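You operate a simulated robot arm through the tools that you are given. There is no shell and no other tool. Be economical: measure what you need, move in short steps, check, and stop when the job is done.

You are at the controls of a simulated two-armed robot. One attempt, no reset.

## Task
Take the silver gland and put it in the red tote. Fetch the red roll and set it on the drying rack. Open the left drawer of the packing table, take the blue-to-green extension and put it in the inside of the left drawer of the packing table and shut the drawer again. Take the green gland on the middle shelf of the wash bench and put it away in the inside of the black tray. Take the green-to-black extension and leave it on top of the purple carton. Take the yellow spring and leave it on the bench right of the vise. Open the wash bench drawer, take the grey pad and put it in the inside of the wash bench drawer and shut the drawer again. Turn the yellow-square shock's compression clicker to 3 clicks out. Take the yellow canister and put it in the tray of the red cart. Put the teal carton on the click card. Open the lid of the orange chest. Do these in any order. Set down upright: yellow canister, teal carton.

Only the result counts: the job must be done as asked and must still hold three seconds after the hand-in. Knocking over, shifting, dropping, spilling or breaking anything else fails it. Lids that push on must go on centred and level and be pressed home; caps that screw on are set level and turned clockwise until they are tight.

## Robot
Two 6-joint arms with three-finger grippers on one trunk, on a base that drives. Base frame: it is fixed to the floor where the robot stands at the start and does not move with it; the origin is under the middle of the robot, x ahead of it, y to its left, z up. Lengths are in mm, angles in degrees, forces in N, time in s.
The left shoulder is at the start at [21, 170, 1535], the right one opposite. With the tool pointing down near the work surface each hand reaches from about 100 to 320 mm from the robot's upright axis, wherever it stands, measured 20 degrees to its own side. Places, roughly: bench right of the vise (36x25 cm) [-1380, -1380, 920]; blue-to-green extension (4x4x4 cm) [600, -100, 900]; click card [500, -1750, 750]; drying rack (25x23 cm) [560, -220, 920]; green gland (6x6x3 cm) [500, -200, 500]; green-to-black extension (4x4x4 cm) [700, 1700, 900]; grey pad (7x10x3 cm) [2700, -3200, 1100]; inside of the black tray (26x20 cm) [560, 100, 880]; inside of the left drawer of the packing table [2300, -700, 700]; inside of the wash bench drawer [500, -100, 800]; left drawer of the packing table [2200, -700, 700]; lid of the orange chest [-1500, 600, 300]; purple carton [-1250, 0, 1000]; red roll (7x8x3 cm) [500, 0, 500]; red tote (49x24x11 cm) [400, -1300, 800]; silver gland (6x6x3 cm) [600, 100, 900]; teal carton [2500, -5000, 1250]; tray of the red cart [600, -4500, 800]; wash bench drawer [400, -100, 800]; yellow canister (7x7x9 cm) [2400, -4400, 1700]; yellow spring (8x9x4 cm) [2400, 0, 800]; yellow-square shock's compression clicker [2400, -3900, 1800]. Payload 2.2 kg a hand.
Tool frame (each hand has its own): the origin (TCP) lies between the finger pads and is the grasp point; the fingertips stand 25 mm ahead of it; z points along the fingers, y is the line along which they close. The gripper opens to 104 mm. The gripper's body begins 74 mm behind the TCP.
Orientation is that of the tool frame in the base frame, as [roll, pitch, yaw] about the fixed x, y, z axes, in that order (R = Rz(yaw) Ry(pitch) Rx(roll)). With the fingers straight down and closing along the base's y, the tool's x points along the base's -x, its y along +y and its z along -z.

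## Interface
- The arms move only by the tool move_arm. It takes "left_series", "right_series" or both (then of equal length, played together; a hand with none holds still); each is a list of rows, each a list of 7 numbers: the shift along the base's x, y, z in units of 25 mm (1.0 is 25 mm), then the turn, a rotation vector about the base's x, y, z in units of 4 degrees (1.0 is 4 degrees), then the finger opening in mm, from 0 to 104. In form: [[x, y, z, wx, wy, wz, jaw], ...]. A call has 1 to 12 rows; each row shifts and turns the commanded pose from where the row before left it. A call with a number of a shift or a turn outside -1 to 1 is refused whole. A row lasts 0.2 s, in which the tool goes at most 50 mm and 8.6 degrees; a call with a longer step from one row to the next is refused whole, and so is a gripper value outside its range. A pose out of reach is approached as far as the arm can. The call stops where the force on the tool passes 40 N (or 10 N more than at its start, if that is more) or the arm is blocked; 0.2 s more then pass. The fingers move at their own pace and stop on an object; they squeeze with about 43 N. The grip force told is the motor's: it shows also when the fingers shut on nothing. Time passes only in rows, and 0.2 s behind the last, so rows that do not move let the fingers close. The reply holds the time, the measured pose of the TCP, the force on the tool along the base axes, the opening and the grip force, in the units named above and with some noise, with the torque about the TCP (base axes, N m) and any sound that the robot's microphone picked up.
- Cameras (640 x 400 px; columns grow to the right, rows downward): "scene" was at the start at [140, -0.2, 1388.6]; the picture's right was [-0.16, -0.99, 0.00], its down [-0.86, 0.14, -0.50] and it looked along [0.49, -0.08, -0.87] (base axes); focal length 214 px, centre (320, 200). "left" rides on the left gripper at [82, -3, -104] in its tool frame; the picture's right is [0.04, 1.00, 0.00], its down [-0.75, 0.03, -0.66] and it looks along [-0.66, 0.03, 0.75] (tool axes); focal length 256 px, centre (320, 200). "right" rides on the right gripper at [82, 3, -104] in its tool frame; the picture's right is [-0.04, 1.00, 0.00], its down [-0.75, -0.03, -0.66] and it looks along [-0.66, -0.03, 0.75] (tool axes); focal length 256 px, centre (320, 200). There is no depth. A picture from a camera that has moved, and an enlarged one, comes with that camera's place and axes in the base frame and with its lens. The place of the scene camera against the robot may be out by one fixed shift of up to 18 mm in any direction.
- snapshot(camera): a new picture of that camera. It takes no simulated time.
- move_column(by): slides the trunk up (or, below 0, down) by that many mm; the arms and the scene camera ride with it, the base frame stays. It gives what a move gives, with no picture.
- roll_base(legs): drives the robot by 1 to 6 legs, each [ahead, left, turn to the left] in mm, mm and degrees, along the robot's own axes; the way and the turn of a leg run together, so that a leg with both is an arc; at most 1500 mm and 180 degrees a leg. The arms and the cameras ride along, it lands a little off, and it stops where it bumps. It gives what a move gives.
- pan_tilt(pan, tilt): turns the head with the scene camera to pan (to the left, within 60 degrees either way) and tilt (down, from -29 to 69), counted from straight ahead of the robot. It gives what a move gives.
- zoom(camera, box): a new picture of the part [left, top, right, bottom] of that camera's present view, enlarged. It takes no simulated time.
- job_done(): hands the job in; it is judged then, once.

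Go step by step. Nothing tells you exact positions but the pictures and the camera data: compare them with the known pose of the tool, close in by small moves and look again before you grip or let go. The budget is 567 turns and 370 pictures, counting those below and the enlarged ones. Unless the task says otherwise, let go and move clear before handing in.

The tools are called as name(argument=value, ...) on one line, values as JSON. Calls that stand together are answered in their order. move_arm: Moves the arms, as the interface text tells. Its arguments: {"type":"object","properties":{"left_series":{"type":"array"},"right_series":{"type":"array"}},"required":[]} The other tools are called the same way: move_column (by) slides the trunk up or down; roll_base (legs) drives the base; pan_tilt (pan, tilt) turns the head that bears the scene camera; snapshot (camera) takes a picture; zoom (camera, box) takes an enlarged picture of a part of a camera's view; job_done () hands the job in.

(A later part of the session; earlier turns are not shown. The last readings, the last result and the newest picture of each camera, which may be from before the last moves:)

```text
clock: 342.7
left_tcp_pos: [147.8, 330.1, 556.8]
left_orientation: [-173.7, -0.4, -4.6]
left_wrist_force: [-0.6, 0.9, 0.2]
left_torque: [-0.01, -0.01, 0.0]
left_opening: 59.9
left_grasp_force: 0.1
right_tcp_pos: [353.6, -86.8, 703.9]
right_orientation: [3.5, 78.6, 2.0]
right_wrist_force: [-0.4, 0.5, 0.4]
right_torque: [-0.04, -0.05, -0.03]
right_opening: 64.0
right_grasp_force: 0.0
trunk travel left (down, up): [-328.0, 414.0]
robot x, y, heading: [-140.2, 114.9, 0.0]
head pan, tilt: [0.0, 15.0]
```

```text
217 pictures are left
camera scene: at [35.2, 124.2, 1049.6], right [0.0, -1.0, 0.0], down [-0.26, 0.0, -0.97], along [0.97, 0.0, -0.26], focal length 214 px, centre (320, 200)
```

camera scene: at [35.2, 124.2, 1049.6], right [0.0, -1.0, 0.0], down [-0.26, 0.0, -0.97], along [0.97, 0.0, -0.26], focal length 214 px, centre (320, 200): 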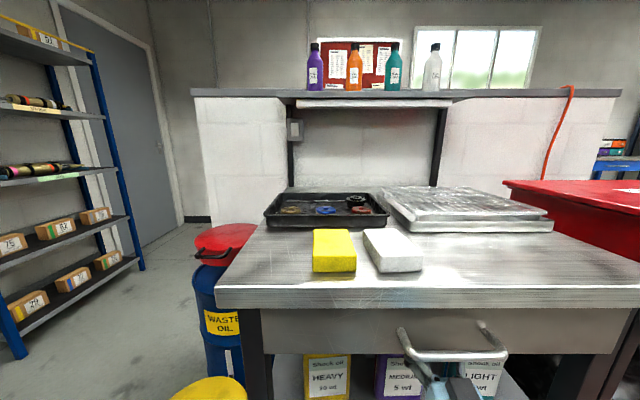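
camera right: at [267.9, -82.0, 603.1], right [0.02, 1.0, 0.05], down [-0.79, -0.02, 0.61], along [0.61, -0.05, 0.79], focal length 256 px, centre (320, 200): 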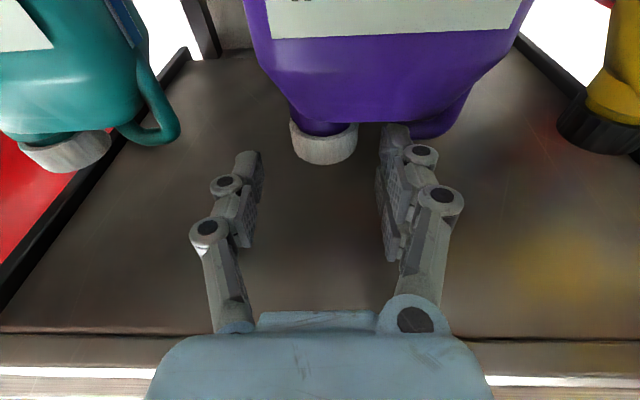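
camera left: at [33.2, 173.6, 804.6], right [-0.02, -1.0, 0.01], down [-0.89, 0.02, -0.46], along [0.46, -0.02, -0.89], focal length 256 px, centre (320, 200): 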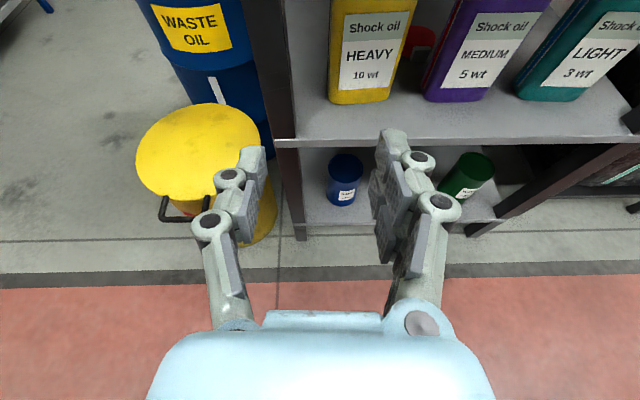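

move_arm(right_series=[[0, 0, -0.1, 0, 0, 0, 56], [0.4, 0, 0, 0, 0, 0, 56], [0.4, 0, 0, 0, 0, 0, 56], [0.35, 0, 0, 0, 0, 0, 56], [0, 0, 0, 0, 0, 0, 56]])

snapshot(camera="right")

```text
clock: 343.9
left_tcp_pos: [147.4, 330.1, 556.9]
left_orientation: [-173.7, -0.5, -4.7]
left_wrist_force: [0.8, -0.5, 0.2]
left_torque: [0.0, -0.06, -0.03]
left_opening: 60.1
left_grasp_force: 0.1
right_tcp_pos: [383.3, -87.8, 702.7]
right_orientation: [3.7, 78.4, 2.2]
right_wrist_force: [-2.6, -0.3, 15.1]
right_torque: [0.43, -0.02, 0.12]
right_opening: 56.1
right_grasp_force: 0.3
trunk travel left (down, up): [-328.0, 414.0]
robot x, y, heading: [-142.7, 117.0, -0.1]
head pan, tilt: [0.0, 15.0]
```

```text
216 pictures are left
camera right: at [296.8, -82.1, 602.2], right [0.02, 1.0, 0.05], down [-0.8, -0.02, 0.61], along [0.61, -0.05, 0.79], focal length 256 px, centre (320, 200)
```

right: 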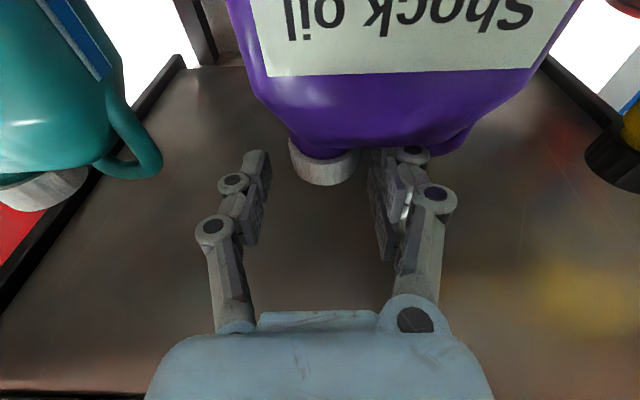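

move_arm(right_series=[[0, 0, 0.2, 0, 0, 0, 56], [0.2, 0, 0, 0, 0, 0, 56], [0, 0, 0, 0, 0, 0, 56]])

move_arm(right_series=[[0, 0, 0, 0, 0, 0, 45], [0, 0, 0, 0, 0, 0, 30], [0, 0, 0, 0, 0, 0, 30], [0, 0, 0, 0, 0, 0, 30]])

snapshot(camera="right")

```text
clock: 344.7
left_tcp_pos: [147.7, 329.8, 557.0]
left_orientation: [-173.7, -0.5, -4.7]
left_wrist_force: [0.0, 0.3, -0.4]
left_torque: [0.0, 0.04, 0.01]
left_opening: 60.1
left_grasp_force: 0.1
right_tcp_pos: [388.1, -86.7, 703.9]
right_orientation: [3.5, 78.7, 2.2]
right_wrist_force: [-0.5, -0.1, -0.2]
right_torque: [0.03, -0.01, -0.01]
right_opening: 56.0
right_grasp_force: 0.0
trunk travel left (down, up): [-328.0, 414.0]
robot x, y, heading: [-146.3, 117.8, -0.1]
head pan, tilt: [0.0, 15.0]
```

```text
clock: 345.7
left_tcp_pos: [148.0, 330.1, 558.3]
left_orientation: [-173.7, -0.4, -4.7]
left_wrist_force: [-0.2, 0.3, 0.1]
left_torque: [0.05, 0.0, -0.01]
left_opening: 60.0
left_grasp_force: 0.1
right_tcp_pos: [388.2, -86.0, 705.2]
right_orientation: [3.7, 78.8, 2.1]
right_wrist_force: [0.9, 1.1, 0.2]
right_torque: [0.02, 0.03, 0.0]
right_opening: 32.6
right_grasp_force: 43.2
trunk travel left (down, up): [-328.0, 414.0]
robot x, y, heading: [-141.9, 114.2, -0.3]
head pan, tilt: [0.0, 15.0]
```

```text
215 pictures are left
camera right: at [301.5, -81.9, 605.0], right [0.02, 1.0, 0.05], down [-0.79, -0.02, 0.61], along [0.61, -0.05, 0.79], focal length 256 px, centre (320, 200)
```

right: 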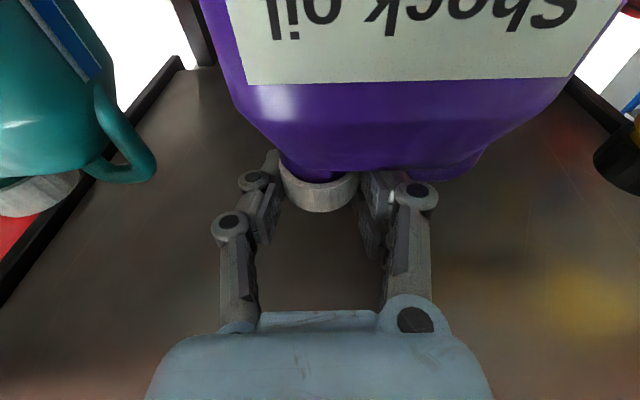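

move_column(by=12)

snapshot(camera="right")

```text
clock: 346.3
left_tcp_pos: [148.8, 329.2, 570.3]
left_orientation: [-173.7, -0.4, -4.7]
left_wrist_force: [0.7, 0.0, -0.6]
left_torque: [-0.01, -0.02, -0.04]
left_opening: 60.0
left_grasp_force: 0.0
right_tcp_pos: [389.2, -88.3, 715.4]
right_orientation: [3.7, 78.8, 2.2]
right_wrist_force: [0.1, 0.3, -6.9]
right_torque: [-0.13, 0.01, 0.02]
right_opening: 33.4
right_grasp_force: 42.7
trunk travel left (down, up): [-340.0, 402.0]
robot x, y, heading: [-141.3, 111.4, -0.1]
head pan, tilt: [0.0, 15.0]
```

```text
214 pictures are left
camera right: at [301.3, -82.1, 616.9], right [0.02, 1.0, 0.05], down [-0.79, -0.02, 0.61], along [0.61, -0.05, 0.79], focal length 256 px, centre (320, 200)
```

right: 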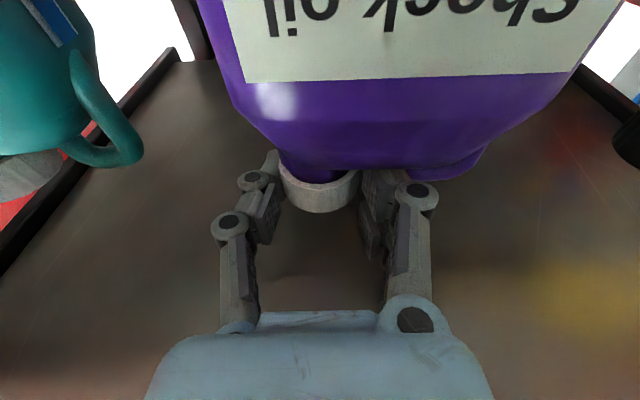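

The jug is lifted (7 N). Carry it out and set it temporarily on the bench-top's right front corner.

roll_base(legs=[[-360, 0, 0.1]])

move_column(by=390)

pan_tilt(pan=0, tilt=40)

snapshot(camera="scene")

```text
clock: 348.6
left_tcp_pos: [-212.7, 329.8, 571.0]
left_orientation: [-173.7, -0.4, -4.7]
left_wrist_force: [-0.2, 0.1, -0.1]
left_torque: [0.01, 0.01, 0.01]
left_opening: 60.0
left_grasp_force: 0.1
right_tcp_pos: [26.9, -87.3, 716.0]
right_orientation: [3.7, 78.6, 2.3]
right_wrist_force: [-0.6, 0.0, -6.3]
right_torque: [-0.16, 0.03, 0.01]
right_opening: 34.2
right_grasp_force: 42.6
trunk travel left (down, up): [-340.0, 402.0]
robot x, y, heading: [-503.7, 111.0, -0.1]
head pan, tilt: [0.0, 15.0]
```

```text
clock: 352.4
left_tcp_pos: [-212.1, 330.0, 960.8]
left_orientation: [-173.6, -0.4, -5.2]
left_wrist_force: [0.1, 0.1, 0.0]
left_torque: [-0.03, -0.01, -0.02]
left_opening: 60.0
left_grasp_force: 0.0
right_tcp_pos: [28.4, -85.7, 1106.3]
right_orientation: [3.7, 78.7, 2.1]
right_wrist_force: [0.2, -0.2, -6.4]
right_torque: [-0.12, 0.05, 0.05]
right_opening: 34.6
right_grasp_force: 43.0
trunk travel left (down, up): [-730.0, 12.0]
robot x, y, heading: [-495.5, 112.7, 0.3]
head pan, tilt: [0.0, 15.0]
```

```text
clock: 353.2
left_tcp_pos: [-212.4, 329.6, 960.0]
left_orientation: [-173.6, -0.4, -5.3]
left_wrist_force: [0.0, 0.0, 0.3]
left_torque: [-0.01, -0.01, 0.01]
left_opening: 59.9
left_grasp_force: 0.2
right_tcp_pos: [28.4, -86.7, 1106.9]
right_orientation: [3.7, 78.7, 2.3]
right_wrist_force: [0.0, 0.5, -6.1]
right_torque: [-0.12, 0.03, 0.0]
right_opening: 34.5
right_grasp_force: 43.2
trunk travel left (down, up): [-730.0, 12.0]
robot x, y, heading: [-499.3, 114.3, 0.2]
head pan, tilt: [0.0, 40.0]
```

```text
213 pictures are left
camera scene: at [-341.2, 124.1, 1418.3], right [0.0, -1.0, 0.0], down [-0.64, 0.0, -0.77], along [0.77, 0.0, -0.64], focal length 214 px, centre (320, 200)
```

scene: 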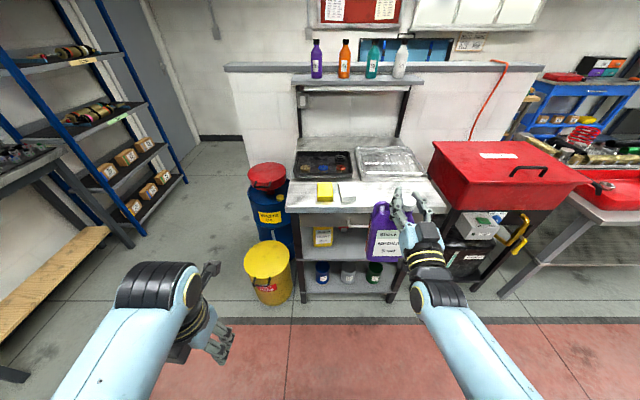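

move_arm(right_series=[[0, 0, 0.4, 0, 0, 0, 30], [0, 0, 0.4, 0, 0, 0, 30], [0, 0, 0.4, 0, 0, 0, 30], [0, 0, 0, 0, 0, 0, 30]])

roll_base(legs=[[0, -212, 0], [180, 0, 0]])

snapshot(camera="scene")

snapshot(camera="left")

```text
clock: 354.2
left_tcp_pos: [-212.3, 330.4, 961.2]
left_orientation: [-173.7, -0.5, -5.3]
left_wrist_force: [-0.9, 0.5, 0.2]
left_torque: [0.0, -0.01, 0.0]
left_opening: 60.3
left_grasp_force: 0.0
right_tcp_pos: [27.3, -86.7, 1137.0]
right_orientation: [3.7, 78.7, 2.3]
right_wrist_force: [-0.4, 0.7, -7.0]
right_torque: [-0.09, 0.02, -0.02]
right_opening: 34.6
right_grasp_force: 43.3
trunk travel left (down, up): [-730.0, 12.0]
robot x, y, heading: [-501.5, 112.6, -0.1]
head pan, tilt: [0.0, 40.0]
```

```text
clock: 357.0
left_tcp_pos: [-32.1, 116.6, 960.0]
left_orientation: [-173.6, -0.2, -5.0]
left_wrist_force: [0.3, -0.8, 0.2]
left_torque: [0.01, 0.04, 0.0]
left_opening: 60.1
left_grasp_force: 0.1
right_tcp_pos: [209.4, -298.4, 1136.9]
right_orientation: [3.8, 78.8, 2.6]
right_wrist_force: [0.1, 0.3, -6.5]
right_torque: [-0.12, 0.0, 0.01]
right_opening: 34.5
right_grasp_force: 42.9
trunk travel left (down, up): [-730.0, 12.0]
robot x, y, heading: [-322.5, -103.6, 0.5]
head pan, tilt: [0.0, 40.0]
```

```text
212 pictures are left
camera scene: at [-160.0, -89.4, 1418.1], right [0.01, -1.0, 0.0], down [-0.64, 0.0, -0.77], along [0.77, 0.01, -0.64], focal length 214 px, centre (320, 200)
```

scene: 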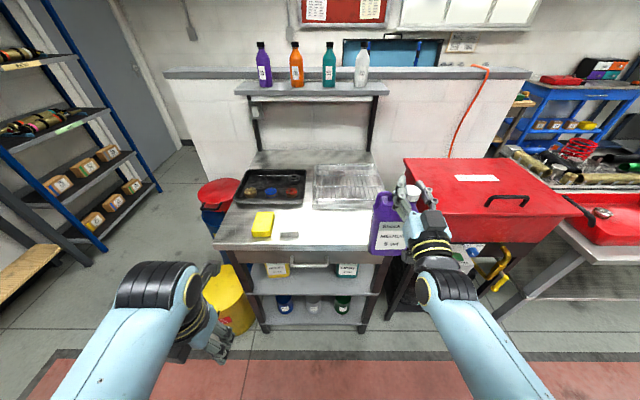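

```text
211 pictures are left
camera left: at [46.0, 101.5, 1064.3], right [-0.05, -0.99, -0.11], down [-0.76, -0.04, 0.64], along [-0.64, 0.11, -0.76], focal length 256 px, centre (320, 200)
```

left: 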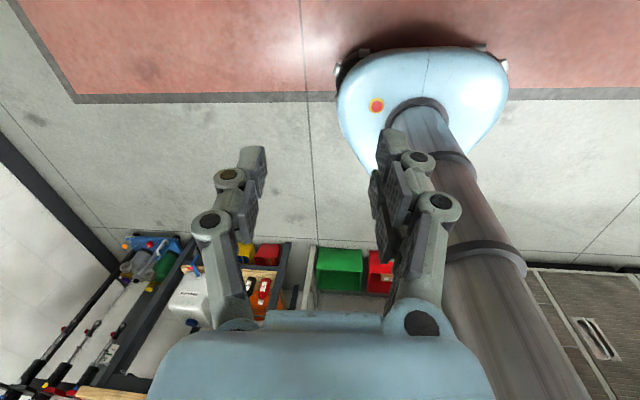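

roll_base(legs=[[108, 0, -0.5]])

move_column(by=-50)

snapshot(camera="scene")

```text
clock: 358.2
left_tcp_pos: [75.0, 114.0, 959.9]
left_orientation: [-173.7, -0.3, -5.2]
left_wrist_force: [-0.1, -0.8, -0.1]
left_torque: [0.0, 0.01, -0.02]
left_opening: 60.0
left_grasp_force: 0.0
right_tcp_pos: [316.0, -302.2, 1136.5]
right_orientation: [3.6, 78.8, 2.2]
right_wrist_force: [0.8, 0.6, -6.0]
right_torque: [-0.12, -0.01, -0.01]
right_opening: 34.3
right_grasp_force: 43.3
trunk travel left (down, up): [-730.0, 12.0]
robot x, y, heading: [-208.9, -100.9, 0.3]
head pan, tilt: [0.0, 40.0]
```

```text
clock: 359.1
left_tcp_pos: [74.6, 115.7, 911.1]
left_orientation: [-173.5, -0.4, -5.4]
left_wrist_force: [-0.4, -0.3, 0.3]
left_torque: [0.0, 0.01, 0.01]
left_opening: 60.1
left_grasp_force: 0.0
right_tcp_pos: [316.0, -301.0, 1089.3]
right_orientation: [3.7, 78.6, 2.2]
right_wrist_force: [0.1, -2.3, 2.9]
right_torque: [0.01, -0.01, -0.01]
right_opening: 34.1
right_grasp_force: 42.8
trunk travel left (down, up): [-680.0, 62.0]
robot x, y, heading: [-210.8, -103.6, 0.0]
head pan, tilt: [0.0, 40.0]
```

```text
210 pictures are left
camera scene: at [-54.2, -90.0, 1368.3], right [0.0, -1.0, 0.0], down [-0.64, 0.0, -0.77], along [0.77, 0.0, -0.64], focal length 214 px, centre (320, 200)
```

scene: 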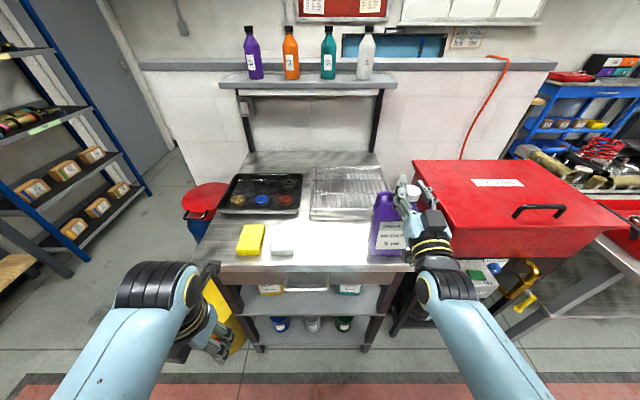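

move_column(by=15)

roll_base(legs=[[20, 60, 0]])

move_column(by=-15)

zoom(camera="scene", box=[220, 140, 460, 290])

```text
clock: 359.8
left_tcp_pos: [75.0, 115.3, 925.9]
left_orientation: [-173.6, -0.5, -5.2]
left_wrist_force: [0.2, 0.0, -0.1]
left_torque: [0.05, 0.01, -0.01]
left_opening: 60.0
left_grasp_force: 0.0
right_tcp_pos: [315.3, -301.2, 1101.4]
right_orientation: [3.9, 78.9, 2.3]
right_wrist_force: [0.5, 1.0, -5.9]
right_torque: [-0.15, 0.01, 0.01]
right_opening: 33.7
right_grasp_force: 42.5
trunk travel left (down, up): [-695.0, 47.0]
robot x, y, heading: [-211.2, -101.4, 0.2]
head pan, tilt: [0.0, 40.0]
```

```text
clock: 360.7
left_tcp_pos: [94.7, 174.9, 924.6]
left_orientation: [-173.7, -0.3, -5.4]
left_wrist_force: [-1.2, 1.0, -0.3]
left_torque: [-0.04, -0.02, 0.01]
left_opening: 60.1
left_grasp_force: 0.1
right_tcp_pos: [335.0, -240.4, 1102.2]
right_orientation: [3.3, 78.9, 1.9]
right_wrist_force: [0.7, 1.1, -6.8]
right_torque: [-0.11, -0.05, -0.07]
right_opening: 33.5
right_grasp_force: 43.4
trunk travel left (down, up): [-695.0, 47.0]
robot x, y, heading: [-195.8, -42.1, -0.3]
head pan, tilt: [0.0, 40.0]
```

```text
clock: 361.4
left_tcp_pos: [95.2, 175.2, 910.9]
left_orientation: [-173.7, -0.4, -5.4]
left_wrist_force: [-0.1, 0.4, 0.0]
left_torque: [-0.04, 0.01, -0.01]
left_opening: 59.7
left_grasp_force: 0.0
right_tcp_pos: [334.6, -242.8, 1089.5]
right_orientation: [3.6, 78.6, 2.1]
right_wrist_force: [0.0, -2.5, 4.2]
right_torque: [-0.05, -0.04, -0.02]
right_opening: 33.6
right_grasp_force: 42.8
trunk travel left (down, up): [-680.0, 62.0]
robot x, y, heading: [-195.9, -40.6, -0.0]
head pan, tilt: [0.0, 40.0]
```

```text
2.67 times, centred on (340, 215) of scene
camera zoom: at [-34.6, -30.3, 1368.3], right [0.0, -1.0, 0.0], down [-0.64, 0.0, -0.77], along [0.77, 0.0, -0.64], focal length 572 px, centre (267, 160)
```

zoom: 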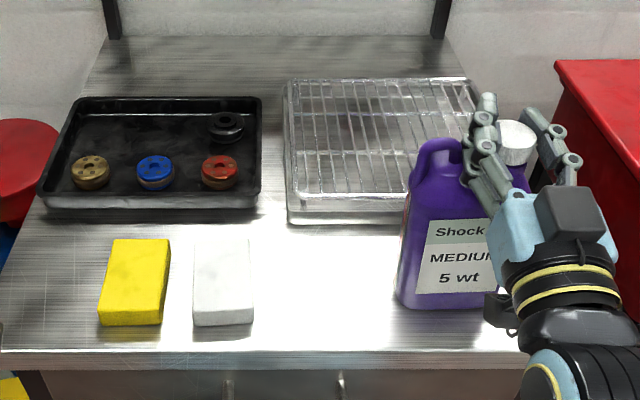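

move_arm(right_series=[[0, 0, 0, 0, 0, 0, 40], [0, 0, 0, 0, 0, 0, 56], [0, 0, 0, 0, 0, 0, 56]])

roll_base(legs=[[-100, 0, 0]])

zoom(camera="scene", box=[220, 120, 460, 270])

```text
clock: 362.2
left_tcp_pos: [94.7, 174.8, 910.0]
left_orientation: [-173.6, -0.4, -5.4]
left_wrist_force: [0.8, 0.2, -0.1]
left_torque: [-0.03, 0.04, 0.02]
left_opening: 60.0
left_grasp_force: 0.2
right_tcp_pos: [334.2, -242.4, 1087.1]
right_orientation: [3.9, 78.8, 2.2]
right_wrist_force: [-0.1, 0.1, 0.2]
right_torque: [0.01, 0.0, 0.0]
right_opening: 55.9
right_grasp_force: 0.0
trunk travel left (down, up): [-680.0, 62.0]
robot x, y, heading: [-193.3, -42.6, -0.2]
head pan, tilt: [0.0, 40.0]
```

```text
clock: 363.3
left_tcp_pos: [-4.2, 175.0, 910.1]
left_orientation: [-173.6, -0.4, -5.3]
left_wrist_force: [-0.5, 0.5, -0.2]
left_torque: [0.04, -0.02, -0.05]
left_opening: 59.9
left_grasp_force: 0.1
right_tcp_pos: [235.9, -242.0, 1088.6]
right_orientation: [3.7, 78.8, 2.4]
right_wrist_force: [-0.1, 0.2, 0.2]
right_torque: [0.01, 0.03, 0.02]
right_opening: 55.9
right_grasp_force: 0.0
trunk travel left (down, up): [-680.0, 62.0]
robot x, y, heading: [-291.4, -40.8, -0.0]
head pan, tilt: [0.0, 40.0]
```

```text
2.67 times, centred on (340, 195) of scene
camera zoom: at [-134.3, -30.2, 1368.3], right [0.0, -1.0, 0.0], down [-0.64, 0.0, -0.77], along [0.77, 0.0, -0.64], focal length 572 px, centre (267, 213)
```

zoom: 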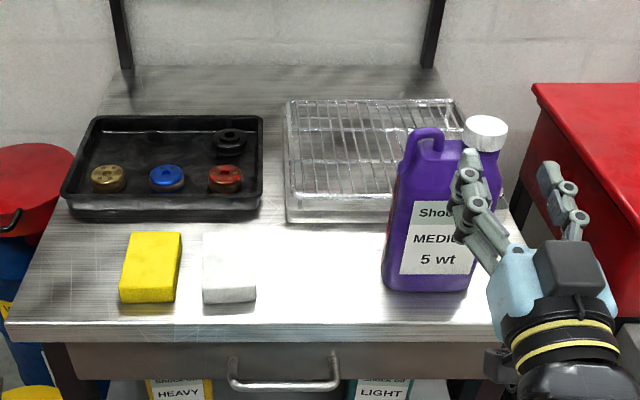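

The jug stands safely on the bench. Now pitch the left hand (camera on top) towards horizontal for fetching.

move_arm(left_series=[[0.5, 0, 0.2, 0, -1, 0, 80], [0.5, 0, 0.2, 0, -1, 0, 80], [0.5, 0, 0.2, 0, -1, 0, 80], [0.5, 0, 0.2, 0, -1, 0, 80], [0.5, 0, 0.3, 0, -1, 0, 80], [0.5, 0, 0.3, 0, -1, 0, 80], [0.5, 0, 0.3, 0, -1, 0, 80], [0.5, 0, 0.4, 0, -1, 0, 80], [0.45, 0, 0.4, 0, -1, 0, 80]])

move_arm(left_series=[[0.45, 0, 0.4, 0, -1, 0, 80], [0.4, 0, 0.45, 0, -1, 0, 80], [0.4, 0, 0.5, 0, -1, 0, 80], [0.35, 0, 0.5, 0, -1, 0, 80], [0.3, 0, 0.5, 0, -1, 0, 80], [0.3, 0, 0.6, 0, -1, 0, 80], [0.2, 0, 0.6, 0, -1, 0, 80], [0.2, 0, 0.6, 0, -1, 0, 80], [0.1, 0, 0.6, 0, -1, 0, 80], [0.1, 0, 0.6, 0, -1, 0, 80]])

snapshot(camera="left")

```text
clock: 365.3
left_tcp_pos: [112.2, 184.5, 987.4]
left_orientation: [-165.8, -36.8, -10.3]
left_wrist_force: [0.4, 0.0, 0.3]
left_torque: [-0.02, -0.01, 0.01]
left_opening: 80.0
left_grasp_force: 0.1
left hand out of reach, approached as far as the arm can: row 5, 6, 7, 9
right_tcp_pos: [236.5, -241.8, 1086.8]
right_orientation: [3.8, 78.8, 2.3]
right_wrist_force: [-0.1, 0.0, 0.2]
right_torque: [0.04, 0.0, 0.04]
right_opening: 56.0
right_grasp_force: 0.1
trunk travel left (down, up): [-680.0, 62.0]
robot x, y, heading: [-293.5, -34.4, -0.2]
head pan, tilt: [0.0, 40.0]
```

```text
clock: 367.5
left_tcp_pos: [175.5, 181.2, 1127.1]
left_orientation: [-132.7, -73.2, -42.9]
left_wrist_force: [-0.5, -0.6, 0.5]
left_torque: [-0.05, 0.0, 0.03]
left_opening: 79.9
left_grasp_force: 0.1
left hand out of reach, approached as far as the arm can: row 2, 5
right_tcp_pos: [234.2, -240.7, 1086.0]
right_orientation: [3.8, 78.8, 2.3]
right_wrist_force: [0.7, 0.4, 0.0]
right_torque: [0.01, 0.0, 0.01]
right_opening: 56.0
right_grasp_force: 0.1
trunk travel left (down, up): [-680.0, 62.0]
robot x, y, heading: [-290.6, -38.2, -0.1]
head pan, tilt: [0.0, 40.0]
```

```text
207 pictures are left
camera left: at [89.2, 158.2, 1225.5], right [0.06, -0.98, -0.17], down [-0.8, 0.05, -0.6], along [0.6, 0.18, -0.78], focal length 256 px, centre (320, 200)
```

left: 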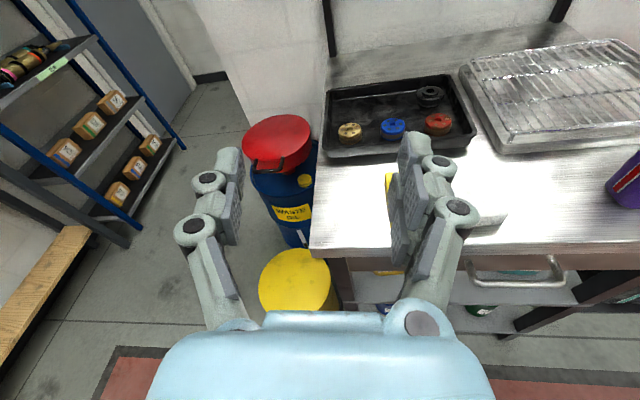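

move_arm(left_series=[[0, 0, 0, -0.8, 0, -0.4, 80], [0, 0, 0, -0.8, 0, -0.5, 80], [0, 0, 0, -0.8, 0, -0.5, 80], [0, 0, 0, 0, 0, 0, 80]])

move_column(by=-390)

pan_tilt(pan=0, tilt=20)

snapshot(camera="left")

snapshot(camera="scene")

```text
clock: 368.5
left_tcp_pos: [169.3, 161.4, 1120.4]
left_orientation: [167.0, -76.2, 12.0]
left_wrist_force: [-0.3, -0.3, 0.9]
left_torque: [-0.01, 0.0, -0.03]
left_opening: 80.0
left_grasp_force: 0.1
right_tcp_pos: [236.0, -240.8, 1087.4]
right_orientation: [3.8, 78.8, 2.3]
right_wrist_force: [-0.4, 0.0, 0.0]
right_torque: [0.01, -0.03, -0.04]
right_opening: 56.0
right_grasp_force: 0.1
trunk travel left (down, up): [-680.0, 62.0]
robot x, y, heading: [-292.8, -42.1, -0.2]
head pan, tilt: [0.0, 40.0]
```

```text
clock: 370.5
left_tcp_pos: [168.2, 160.3, 916.1]
left_orientation: [167.3, -76.2, 11.6]
left_wrist_force: [0.0, -0.4, -0.5]
left_torque: [-0.01, 0.0, 0.01]
left_opening: 80.0
left_grasp_force: 0.1
right_tcp_pos: [235.5, -243.0, 895.9]
right_orientation: [4.8, 76.7, 3.0]
right_wrist_force: [-14.2, 1.0, 11.4]
right_torque: [0.38, -0.08, 0.57]
right_opening: 58.9
right_grasp_force: 1.7
trunk travel left (down, up): [-476.0, 266.0]
robot x, y, heading: [-291.9, -41.9, -0.4]
head pan, tilt: [0.0, 40.0]
stopped: the force on the tool passed its limit at 47 N (the readings are from after the stop); the commanded pose is now the measured one
```

```text
clock: 371.4
left_tcp_pos: [168.0, 161.4, 916.1]
left_orientation: [167.4, -76.4, 11.6]
left_wrist_force: [0.0, -0.3, 0.1]
left_torque: [0.0, -0.05, 0.03]
left_opening: 80.1
left_grasp_force: 0.0
right_tcp_pos: [236.6, -242.2, 895.5]
right_orientation: [4.6, 76.9, 2.8]
right_wrist_force: [-11.0, 0.9, 14.2]
right_torque: [0.38, -0.24, 0.41]
right_opening: 58.4
right_grasp_force: 1.3
trunk travel left (down, up): [-476.0, 266.0]
robot x, y, heading: [-296.2, -41.2, -0.1]
head pan, tilt: [0.0, 20.0]
```

```text
206 pictures are left
camera left: at [84.7, 170.7, 1019.6], right [0.0, -1.0, 0.09], down [-0.81, -0.05, -0.58], along [0.58, -0.08, -0.81], focal length 256 px, centre (320, 200)
```

left: 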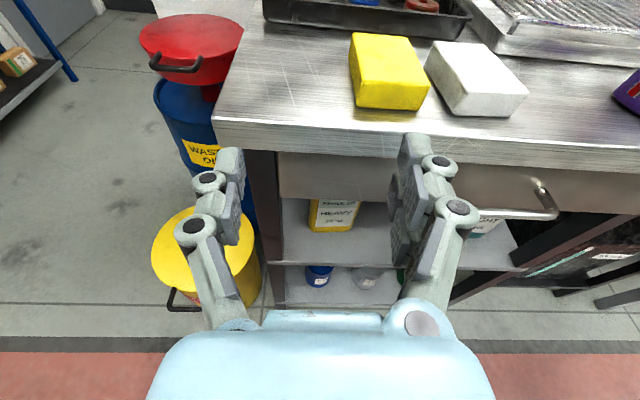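

```text
205 pictures are left
camera scene: at [-125.3, -29.9, 1194.3], right [0.0, -1.0, 0.0], down [-0.34, 0.0, -0.94], along [0.94, 0.0, -0.34], focal length 214 px, centre (320, 200)
```

scene: 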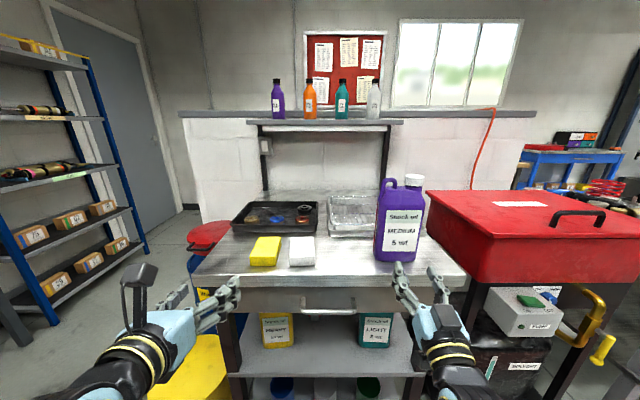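

move_column(by=15)

roll_base(legs=[[-150, 0, 0]])

move_column(by=-390)

snapshot(camera="left")

snapshot(camera="scene")

```text
clock: 372.0
left_tcp_pos: [169.6, 160.5, 929.9]
left_orientation: [167.6, -76.1, 11.3]
left_wrist_force: [0.2, -0.5, -0.2]
left_torque: [-0.01, 0.0, 0.01]
left_opening: 80.0
left_grasp_force: 0.0
right_tcp_pos: [237.9, -243.8, 907.6]
right_orientation: [4.6, 77.3, 2.9]
right_wrist_force: [-0.4, 0.7, -0.3]
right_torque: [0.04, 0.01, -0.03]
right_opening: 55.7
right_grasp_force: 0.0
trunk travel left (down, up): [-491.0, 251.0]
robot x, y, heading: [-294.2, -43.1, 0.3]
head pan, tilt: [0.0, 20.0]
```

```text
clock: 373.4
left_tcp_pos: [19.3, 160.5, 931.6]
left_orientation: [167.5, -76.2, 11.4]
left_wrist_force: [0.0, 0.8, 0.5]
left_torque: [-0.01, 0.01, -0.01]
left_opening: 80.4
left_grasp_force: 0.1
right_tcp_pos: [86.8, -242.8, 909.9]
right_orientation: [4.6, 77.1, 3.0]
right_wrist_force: [0.8, 0.2, 1.1]
right_torque: [0.01, 0.04, -0.03]
right_opening: 55.8
right_grasp_force: 0.0
trunk travel left (down, up): [-491.0, 251.0]
robot x, y, heading: [-443.1, -41.6, 0.0]
head pan, tilt: [0.0, 20.0]
```

```text
clock: 377.1
left_tcp_pos: [16.7, 162.7, 538.2]
left_orientation: [172.2, -75.9, 5.9]
left_wrist_force: [0.0, 0.2, 0.0]
left_torque: [-0.03, -0.01, -0.01]
left_opening: 79.6
left_grasp_force: 0.1
right_tcp_pos: [87.4, -243.3, 519.7]
right_orientation: [4.5, 77.1, 2.9]
right_wrist_force: [-0.1, -0.5, -0.1]
right_torque: [-0.02, 0.0, 0.02]
right_opening: 55.9
right_grasp_force: 0.2
trunk travel left (down, up): [-101.0, 641.0]
robot x, y, heading: [-444.7, -42.2, -0.1]
head pan, tilt: [0.0, 20.0]
```

```text
204 pictures are left
camera left: at [-65.5, 171.5, 641.4], right [-0.02, -1.0, 0.07], down [-0.82, -0.03, -0.57], along [0.57, -0.07, -0.82], focal length 256 px, centre (320, 200)
```

left: 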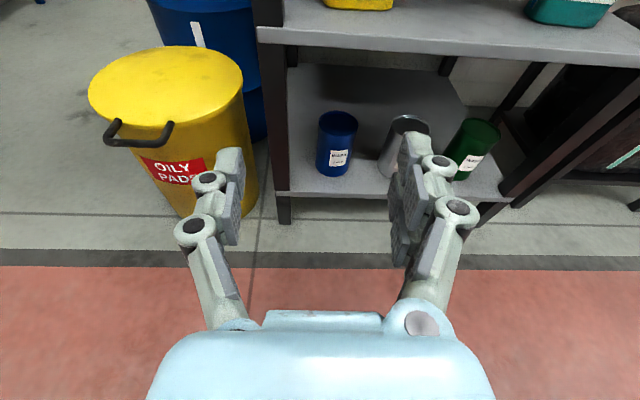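

```text
203 pictures are left
camera scene: at [-250.8, -30.4, 807.5], right [0.0, -1.0, 0.0], down [-0.34, 0.0, -0.94], along [0.94, 0.0, -0.34], focal length 214 px, centre (320, 200)
```

scene: 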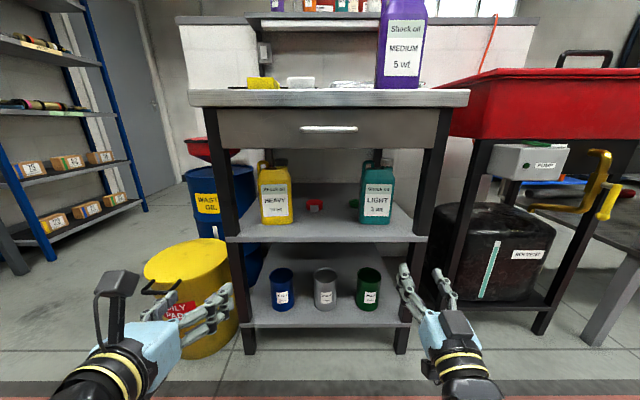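

zoom(camera="scene", box=[240, 140, 420, 250])

```text
3.56 times, centred on (330, 195) of scene
camera zoom: at [-250.8, -30.4, 807.5], right [0.0, -1.0, 0.0], down [-0.34, 0.0, -0.94], along [0.94, 0.0, -0.34], focal length 763 px, centre (284, 218)
```

zoom: 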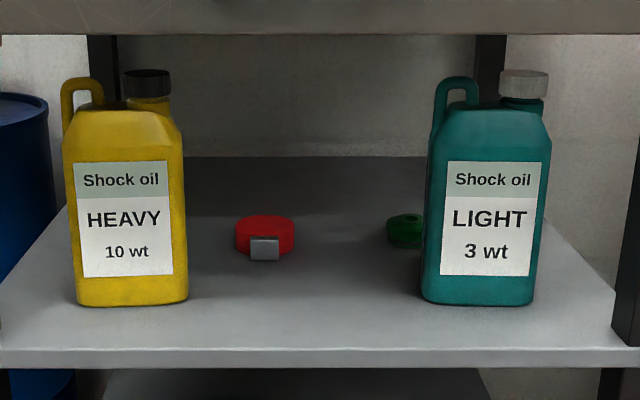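

Both targets are now visible: roll about (535,-9), gland about (553,-178). I'll fold the right hand down and close to clear the washer, then approach with the left.

move_arm(right_series=[[-0.1, 0, -0.6, 0, 1, 0, 40], [-0.1, 0, -0.6, 0, 1, 0, 20], [-0.1, 0, -0.6, 0, 1, 0, 20], [-0.15, 0, -0.6, 0, 1, 0, 20], [-0.2, 0, -0.6, 0, 1, 0, 20], [-0.2, 0, -0.6, 0, 1, 0, 20], [-0.25, 0, -0.6, 0, 1, 0, 20], [-0.3, 0, -0.55, 0, 1, 0, 20], [-0.4, 0, -0.5, 0, 1, 0, 20], [-0.45, 0, -0.5, 0, 1, 0, 20], [-0.45, 0, -0.5, 0, 1, 0, 20], [-0.5, 0, -0.45, 0, 1, 0, 20]], left_series=[[0.4, 0, 0, 0, 0, 0, 90], [0.4, 0, 0, 0, 0, 0, 90], [0.4, 0, 0, 0, 0, 0, 90], [0.4, 0, 0, 0, 0, 0, 90], [0.4, 0, 0, 0, 0, 0, 90], [0.4, 0, 0, 0, 0, 0, 90], [0.4, 0, 0, 0, 0, 0, 90], [0.4, 0, 0, 0, 0, 0, 90], [0, 0, 0, 0, 0, 0, 90], [0, 0, 0, 0, 0, 0, 90], [0, 0, 0, 0, 0, 0, 90], [0, 0, 0, 0, 0, 0, 90]])

move_arm(right_series=[[-0.5, 0, -0.4, 0, 1, 0, 20], [-0.55, 0, -0.4, 0, 1, 0, 20], [-0.6, 0, -0.4, 0, 1, 0, 20], [-0.6, 0, -0.3, 0, 1, 0, 20], [-0.6, 0, -0.3, 0, 1, 0, 20], [-0.65, 0, -0.3, 0, 1, 0, 20], [-0.65, 0, -0.2, 0, 1, 0, 20], [-0.65, 0, -0.2, 0, 1, 0, 20], [-0.65, 0, -0.2, 0, 1, 0, 20], [-0.65, 0, -0.1, 0, 1, 0, 20], [-0.65, 0, -0.1, 0, 0.8, 0, 20]])

snapshot(camera="left")

```text
clock: 379.7
left_tcp_pos: [100.1, 161.5, 540.4]
left_orientation: [167.4, -76.1, 11.3]
left_wrist_force: [0.2, 0.8, 0.4]
left_torque: [0.03, -0.03, 0.02]
left_opening: 89.8
left_grasp_force: 0.1
right_tcp_pos: [10.6, -242.2, 356.4]
right_orientation: [-179.1, 54.8, 178.8]
right_wrist_force: [-0.9, -0.1, 0.8]
right_torque: [0.0, 0.01, 0.03]
right_opening: 20.1
right_grasp_force: 0.1
right hand out of reach, approached as far as the arm can: row 7
trunk travel left (down, up): [-101.0, 641.0]
robot x, y, heading: [-442.5, -39.6, -0.2]
head pan, tilt: [0.0, 20.0]
```

```text
clock: 382.1
left_tcp_pos: [100.0, 160.6, 539.8]
left_orientation: [167.5, -76.1, 11.3]
left_wrist_force: [-0.3, -0.2, 0.4]
left_torque: [-0.01, -0.01, 0.01]
left_opening: 89.8
left_grasp_force: 0.0
right_tcp_pos: [-158.6, -244.1, 284.7]
right_orientation: [-178.4, 11.7, 179.4]
right_wrist_force: [0.1, -1.2, -0.6]
right_torque: [0.0, -0.03, -0.02]
right_opening: 19.7
right_grasp_force: 0.0
trunk travel left (down, up): [-101.0, 641.0]
robot x, y, heading: [-441.5, -40.7, -0.1]
head pan, tilt: [0.0, 20.0]
```

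```text
201 pictures are left
camera left: at [16.7, 171.0, 643.3], right [0.0, -1.0, 0.09], down [-0.82, -0.05, -0.58], along [0.58, -0.08, -0.81], focal length 256 px, centre (320, 200)
```

left: 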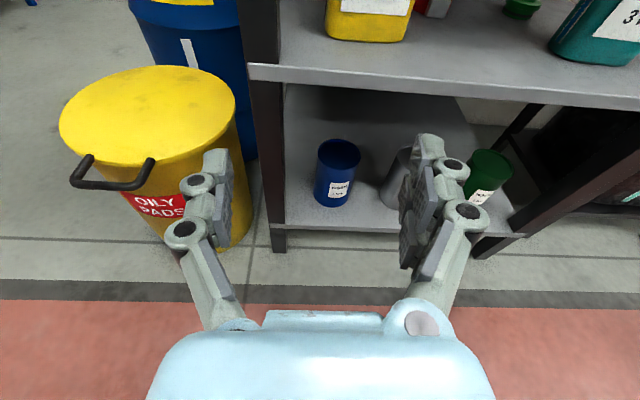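

roll_base(legs=[[0, -170, 0], [180, 0, 0]])

snapshot(camera="left")

```text
clock: 384.7
left_tcp_pos: [277.3, -13.4, 540.8]
left_orientation: [167.5, -76.1, 11.4]
left_wrist_force: [-0.7, 0.7, -0.3]
left_torque: [-0.01, 0.01, 0.0]
left_opening: 90.1
left_grasp_force: 0.1
right_tcp_pos: [19.0, -419.2, 284.3]
right_orientation: [-178.5, 11.6, 179.3]
right_wrist_force: [-0.6, -0.5, -0.8]
right_torque: [-0.01, -0.03, 0.02]
right_opening: 20.0
right_grasp_force: 0.0
trunk travel left (down, up): [-101.0, 641.0]
robot x, y, heading: [-264.2, -210.1, 0.0]
head pan, tilt: [0.0, 20.0]
```

```text
200 pictures are left
camera left: at [194.3, -3.5, 643.3], right [0.0, -1.0, 0.09], down [-0.82, -0.05, -0.58], along [0.58, -0.08, -0.81], focal length 256 px, centre (320, 200)
```

left: 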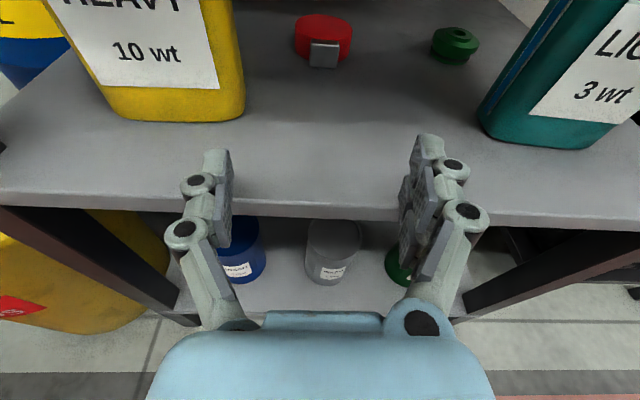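

move_arm(left_series=[[0.4, -0.1, 0, 0, 0, 0, 90], [0.4, -0.1, 0, 0, 0, 0, 90], [0.4, -0.1, 0, 0, 0, 0, 90], [0.4, 0, 0, 0, 0, 0, 90]])

roll_base(legs=[[150, 0, 0]])

move_column(by=-20)

snapshot(camera="left")

```text
clock: 385.7
left_tcp_pos: [316.5, -21.0, 539.4]
left_orientation: [167.5, -76.1, 11.4]
left_wrist_force: [-0.4, 0.2, 0.5]
left_torque: [-0.02, 0.02, -0.01]
left_opening: 89.6
left_grasp_force: 0.1
right_tcp_pos: [17.8, -418.4, 285.3]
right_orientation: [-178.3, 11.6, 179.3]
right_wrist_force: [0.1, 0.2, 0.5]
right_torque: [0.0, -0.03, -0.02]
right_opening: 20.1
right_grasp_force: 0.0
trunk travel left (down, up): [-101.0, 641.0]
robot x, y, heading: [-265.3, -215.3, -0.3]
head pan, tilt: [0.0, 20.0]
```

```text
clock: 387.1
left_tcp_pos: [466.6, -22.3, 539.5]
left_orientation: [167.5, -76.1, 11.2]
left_wrist_force: [-0.2, -0.2, 0.4]
left_torque: [0.0, 0.01, -0.02]
left_opening: 89.7
left_grasp_force: 0.0
right_tcp_pos: [169.2, -417.9, 285.0]
right_orientation: [-178.4, 11.6, 179.2]
right_wrist_force: [-0.4, -0.1, 0.4]
right_torque: [0.01, -0.02, 0.0]
right_opening: 20.2
right_grasp_force: 0.1
trunk travel left (down, up): [-101.0, 641.0]
robot x, y, heading: [-113.2, -215.0, -0.0]
head pan, tilt: [0.0, 20.0]
```

```text
clock: 387.6
left_tcp_pos: [467.8, -20.0, 528.2]
left_orientation: [166.9, -77.0, 12.1]
left_wrist_force: [-2.5, -0.1, 14.2]
left_torque: [0.23, 1.39, 0.16]
left_opening: 89.8
left_grasp_force: 0.1
right_tcp_pos: [165.7, -418.0, 264.6]
right_orientation: [-178.4, 11.4, 179.3]
right_wrist_force: [0.3, 0.9, 0.2]
right_torque: [0.01, 0.03, -0.01]
right_opening: 19.9
right_grasp_force: 0.1
trunk travel left (down, up): [-82.0, 660.0]
robot x, y, heading: [-116.2, -214.6, -0.1]
head pan, tilt: [0.0, 20.0]
stopped: the force on the tool passed its limit at 46 N (the readings are from after the stop); the commanded pose is now the measured one
```

```text
199 pictures are left
camera left: at [382.6, -11.4, 630.2], right [0.0, -1.0, 0.09], down [-0.81, -0.05, -0.59], along [0.59, -0.07, -0.8], focal length 256 px, centre (320, 200)
```

left: 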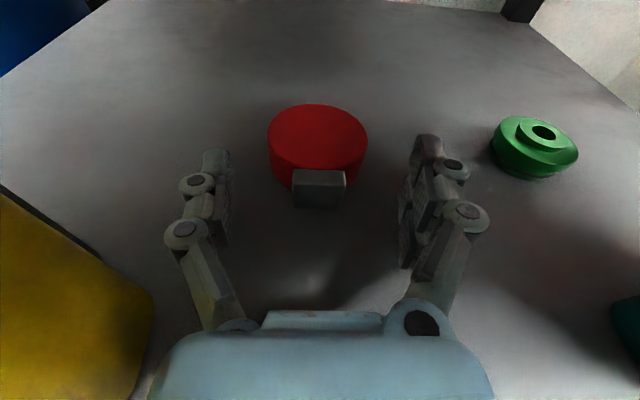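

move_column(by=25)

move_arm(left_series=[[0, 0, 0, 0, 1, 0, 90], [0, 0, 0, 0, 1, 0, 90], [0, 0, 0, 0, 1, 0, 90], [0, 0, 0, 0, 1, 0, 90], [0, 0, 0, 0, 1, 0, 90], [0, 0, 0, 0, 0, 0, 90]])

snapshot(camera="left")

snapshot(camera="scene")

```text
clock: 388.4
left_tcp_pos: [468.3, -20.7, 548.7]
left_orientation: [167.2, -76.7, 11.8]
left_wrist_force: [0.6, 0.2, 0.0]
left_torque: [0.04, 0.01, 0.0]
left_opening: 90.0
left_grasp_force: 0.0
right_tcp_pos: [167.6, -419.1, 289.2]
right_orientation: [-178.2, 11.4, 179.4]
right_wrist_force: [-0.2, -0.4, -0.1]
right_torque: [0.01, -0.03, 0.0]
right_opening: 19.9
right_grasp_force: 0.0
trunk travel left (down, up): [-107.0, 635.0]
robot x, y, heading: [-115.5, -216.0, -0.3]
head pan, tilt: [0.0, 20.0]
```

```text
clock: 390.0
left_tcp_pos: [454.7, -6.0, 541.3]
left_orientation: [-175.0, -55.9, -4.6]
left_wrist_force: [-0.2, 0.4, 0.1]
left_torque: [0.03, -0.01, -0.03]
left_opening: 90.0
left_grasp_force: 0.1
left hand out of reach, approached as far as the arm can: row 2, 3, 4, 5
right_tcp_pos: [166.4, -419.7, 289.5]
right_orientation: [-178.3, 11.4, 179.2]
right_wrist_force: [0.7, -0.1, 0.1]
right_torque: [0.02, 0.0, 0.01]
right_opening: 20.0
right_grasp_force: 0.2
trunk travel left (down, up): [-107.0, 635.0]
robot x, y, heading: [-114.3, -213.0, -0.1]
head pan, tilt: [0.0, 20.0]
stopped in row 6 (left hand): the arm was blocked; the commanded pose is now the measured one
```

```text
198 pictures are left
camera left: at [411.9, -9.2, 666.1], right [0.01, -1.0, -0.01], down [-0.97, -0.01, -0.26], along [0.26, 0.02, -0.97], focal length 256 px, centre (320, 200)
```

left: 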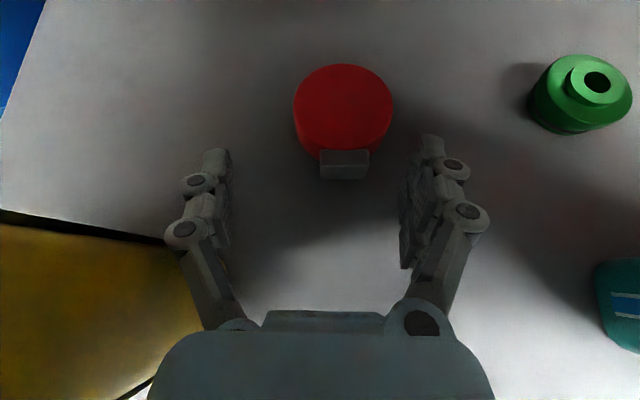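

```text
197 pictures are left
camera scene: at [75.6, -205.2, 813.4], right [0.0, -1.0, 0.0], down [-0.34, 0.0, -0.94], along [0.94, 0.0, -0.34], focal length 214 px, centre (320, 200)
```

scene: 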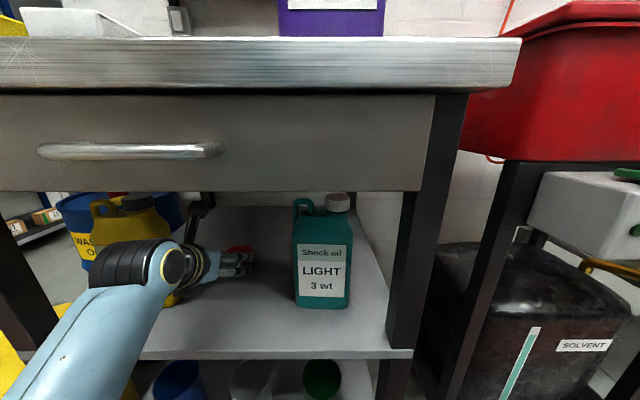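

move_arm(left_series=[[0, -0.6, 0, 0, 0, 0, 86], [0, 0, 0, 0, 0, 0, 86], [0.4, 0, 0, 0, 0, 0, 86], [0.4, 0, 0, 0, 0, 0, 86], [0, 0, 0, 0, 0, 0, 86]])

snapshot(camera="left")

```text
clock: 391.2
left_tcp_pos: [468.3, -5.2, 530.3]
left_orientation: [-170.3, -54.8, -8.9]
left_wrist_force: [-6.2, -3.1, 14.1]
left_torque: [-0.77, 0.2, -0.32]
left_opening: 96.5
left_grasp_force: 3.8
right_tcp_pos: [166.7, -420.0, 289.0]
right_orientation: [-178.4, 11.5, 179.3]
right_wrist_force: [0.3, 0.5, -0.5]
right_torque: [-0.01, 0.02, -0.02]
right_opening: 19.8
right_grasp_force: 0.0
trunk travel left (down, up): [-107.0, 635.0]
robot x, y, heading: [-110.2, -214.4, 0.0]
head pan, tilt: [0.0, 20.0]
```

```text
196 pictures are left
camera left: at [427.6, -14.0, 657.2], right [0.01, -1.0, -0.06], down [-0.97, 0.01, -0.25], along [0.25, 0.06, -0.97], focal length 256 px, centre (320, 200)
```

left: 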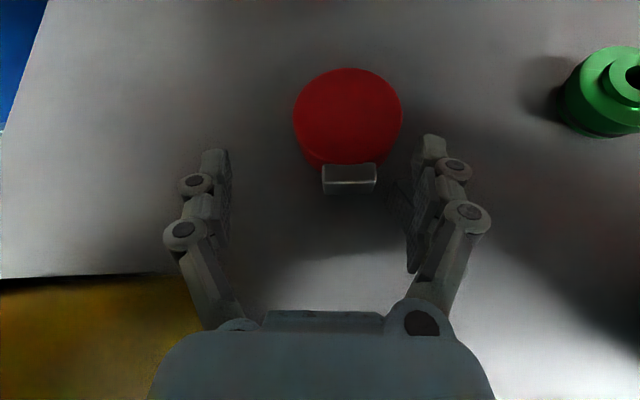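

The left wrist is at its roll limit and can't hold this pose. I'll retreat and swap roles: right hand (normal wrist, pitched ~40° below horizontal) will fetch.

move_column(by=15)

roll_base(legs=[[-330, 0, 0]])

pan_tilt(pan=0, tilt=20)

snapshot(camera="left")

zoom(camera="scene", box=[160, 140, 400, 290])

```text
clock: 391.8
left_tcp_pos: [471.6, -6.0, 549.5]
left_orientation: [-170.4, -55.1, -8.6]
left_wrist_force: [0.7, 0.2, -0.5]
left_torque: [0.01, 0.0, 0.02]
left_opening: 86.6
left_grasp_force: 0.0
right_tcp_pos: [166.8, -419.2, 303.3]
right_orientation: [-178.3, 11.4, 179.3]
right_wrist_force: [-1.1, -0.3, 0.6]
right_torque: [0.03, 0.0, 0.0]
right_opening: 19.9
right_grasp_force: 0.1
trunk travel left (down, up): [-122.0, 620.0]
robot x, y, heading: [-115.3, -216.5, -0.3]
head pan, tilt: [0.0, 20.0]
```

```text
clock: 394.0
left_tcp_pos: [145.4, -4.9, 552.6]
left_orientation: [-170.4, -55.4, -8.7]
left_wrist_force: [0.6, -0.2, 0.3]
left_torque: [-0.01, 0.02, 0.01]
left_opening: 86.1
left_grasp_force: 0.1
right_tcp_pos: [-160.9, -419.0, 303.2]
right_orientation: [-178.4, 11.3, 179.3]
right_wrist_force: [0.5, -0.3, -0.4]
right_torque: [-0.02, 0.01, -0.03]
right_opening: 20.0
right_grasp_force: 0.1
trunk travel left (down, up): [-122.0, 620.0]
robot x, y, heading: [-442.5, -216.4, -0.3]
head pan, tilt: [0.0, 20.0]
```

```text
clock: 394.6
left_tcp_pos: [145.5, -4.2, 552.0]
left_orientation: [-170.2, -55.5, -9.0]
left_wrist_force: [0.4, 0.0, -0.8]
left_torque: [-0.02, 0.0, 0.0]
left_opening: 86.1
left_grasp_force: 0.0
right_tcp_pos: [-161.2, -418.0, 303.3]
right_orientation: [-178.4, 11.4, 179.2]
right_wrist_force: [0.8, -0.1, 0.2]
right_torque: [0.0, -0.01, 0.01]
right_opening: 20.2
right_grasp_force: 0.2
trunk travel left (down, up): [-122.0, 620.0]
robot x, y, heading: [-442.6, -216.2, -0.2]
head pan, tilt: [0.0, 20.0]
```

```text
195 pictures are left
camera left: at [104.1, -13.1, 677.7], right [0.01, -1.0, -0.06], down [-0.97, 0.01, -0.26], along [0.26, 0.06, -0.96], focal length 256 px, centre (320, 200)
```

left: 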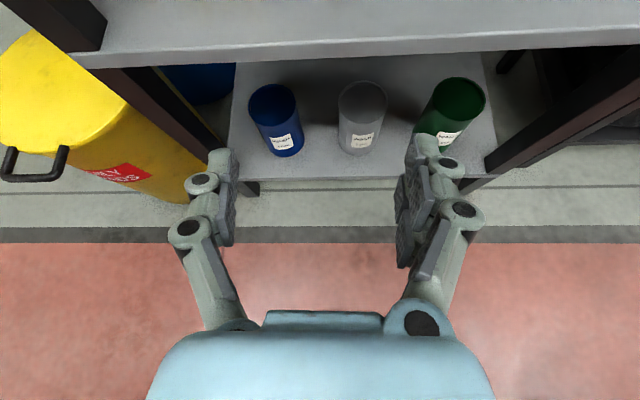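

```text
2.67 times, centred on (280, 215) of scene
camera zoom: at [-252.9, -204.3, 828.6], right [0.0, -1.0, 0.0], down [-0.34, 0.0, -0.94], along [0.94, 0.0, -0.34], focal length 572 px, centre (427, 160)
```

zoom: 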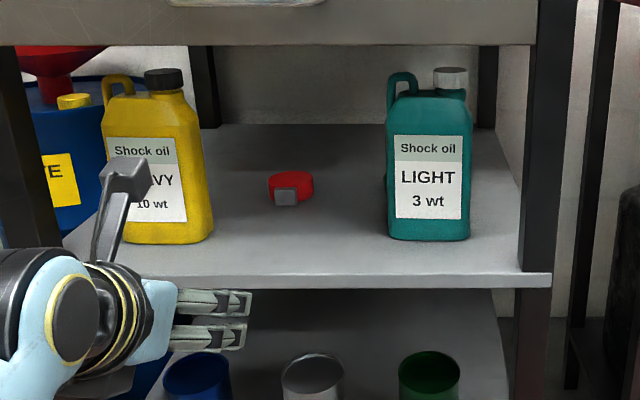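

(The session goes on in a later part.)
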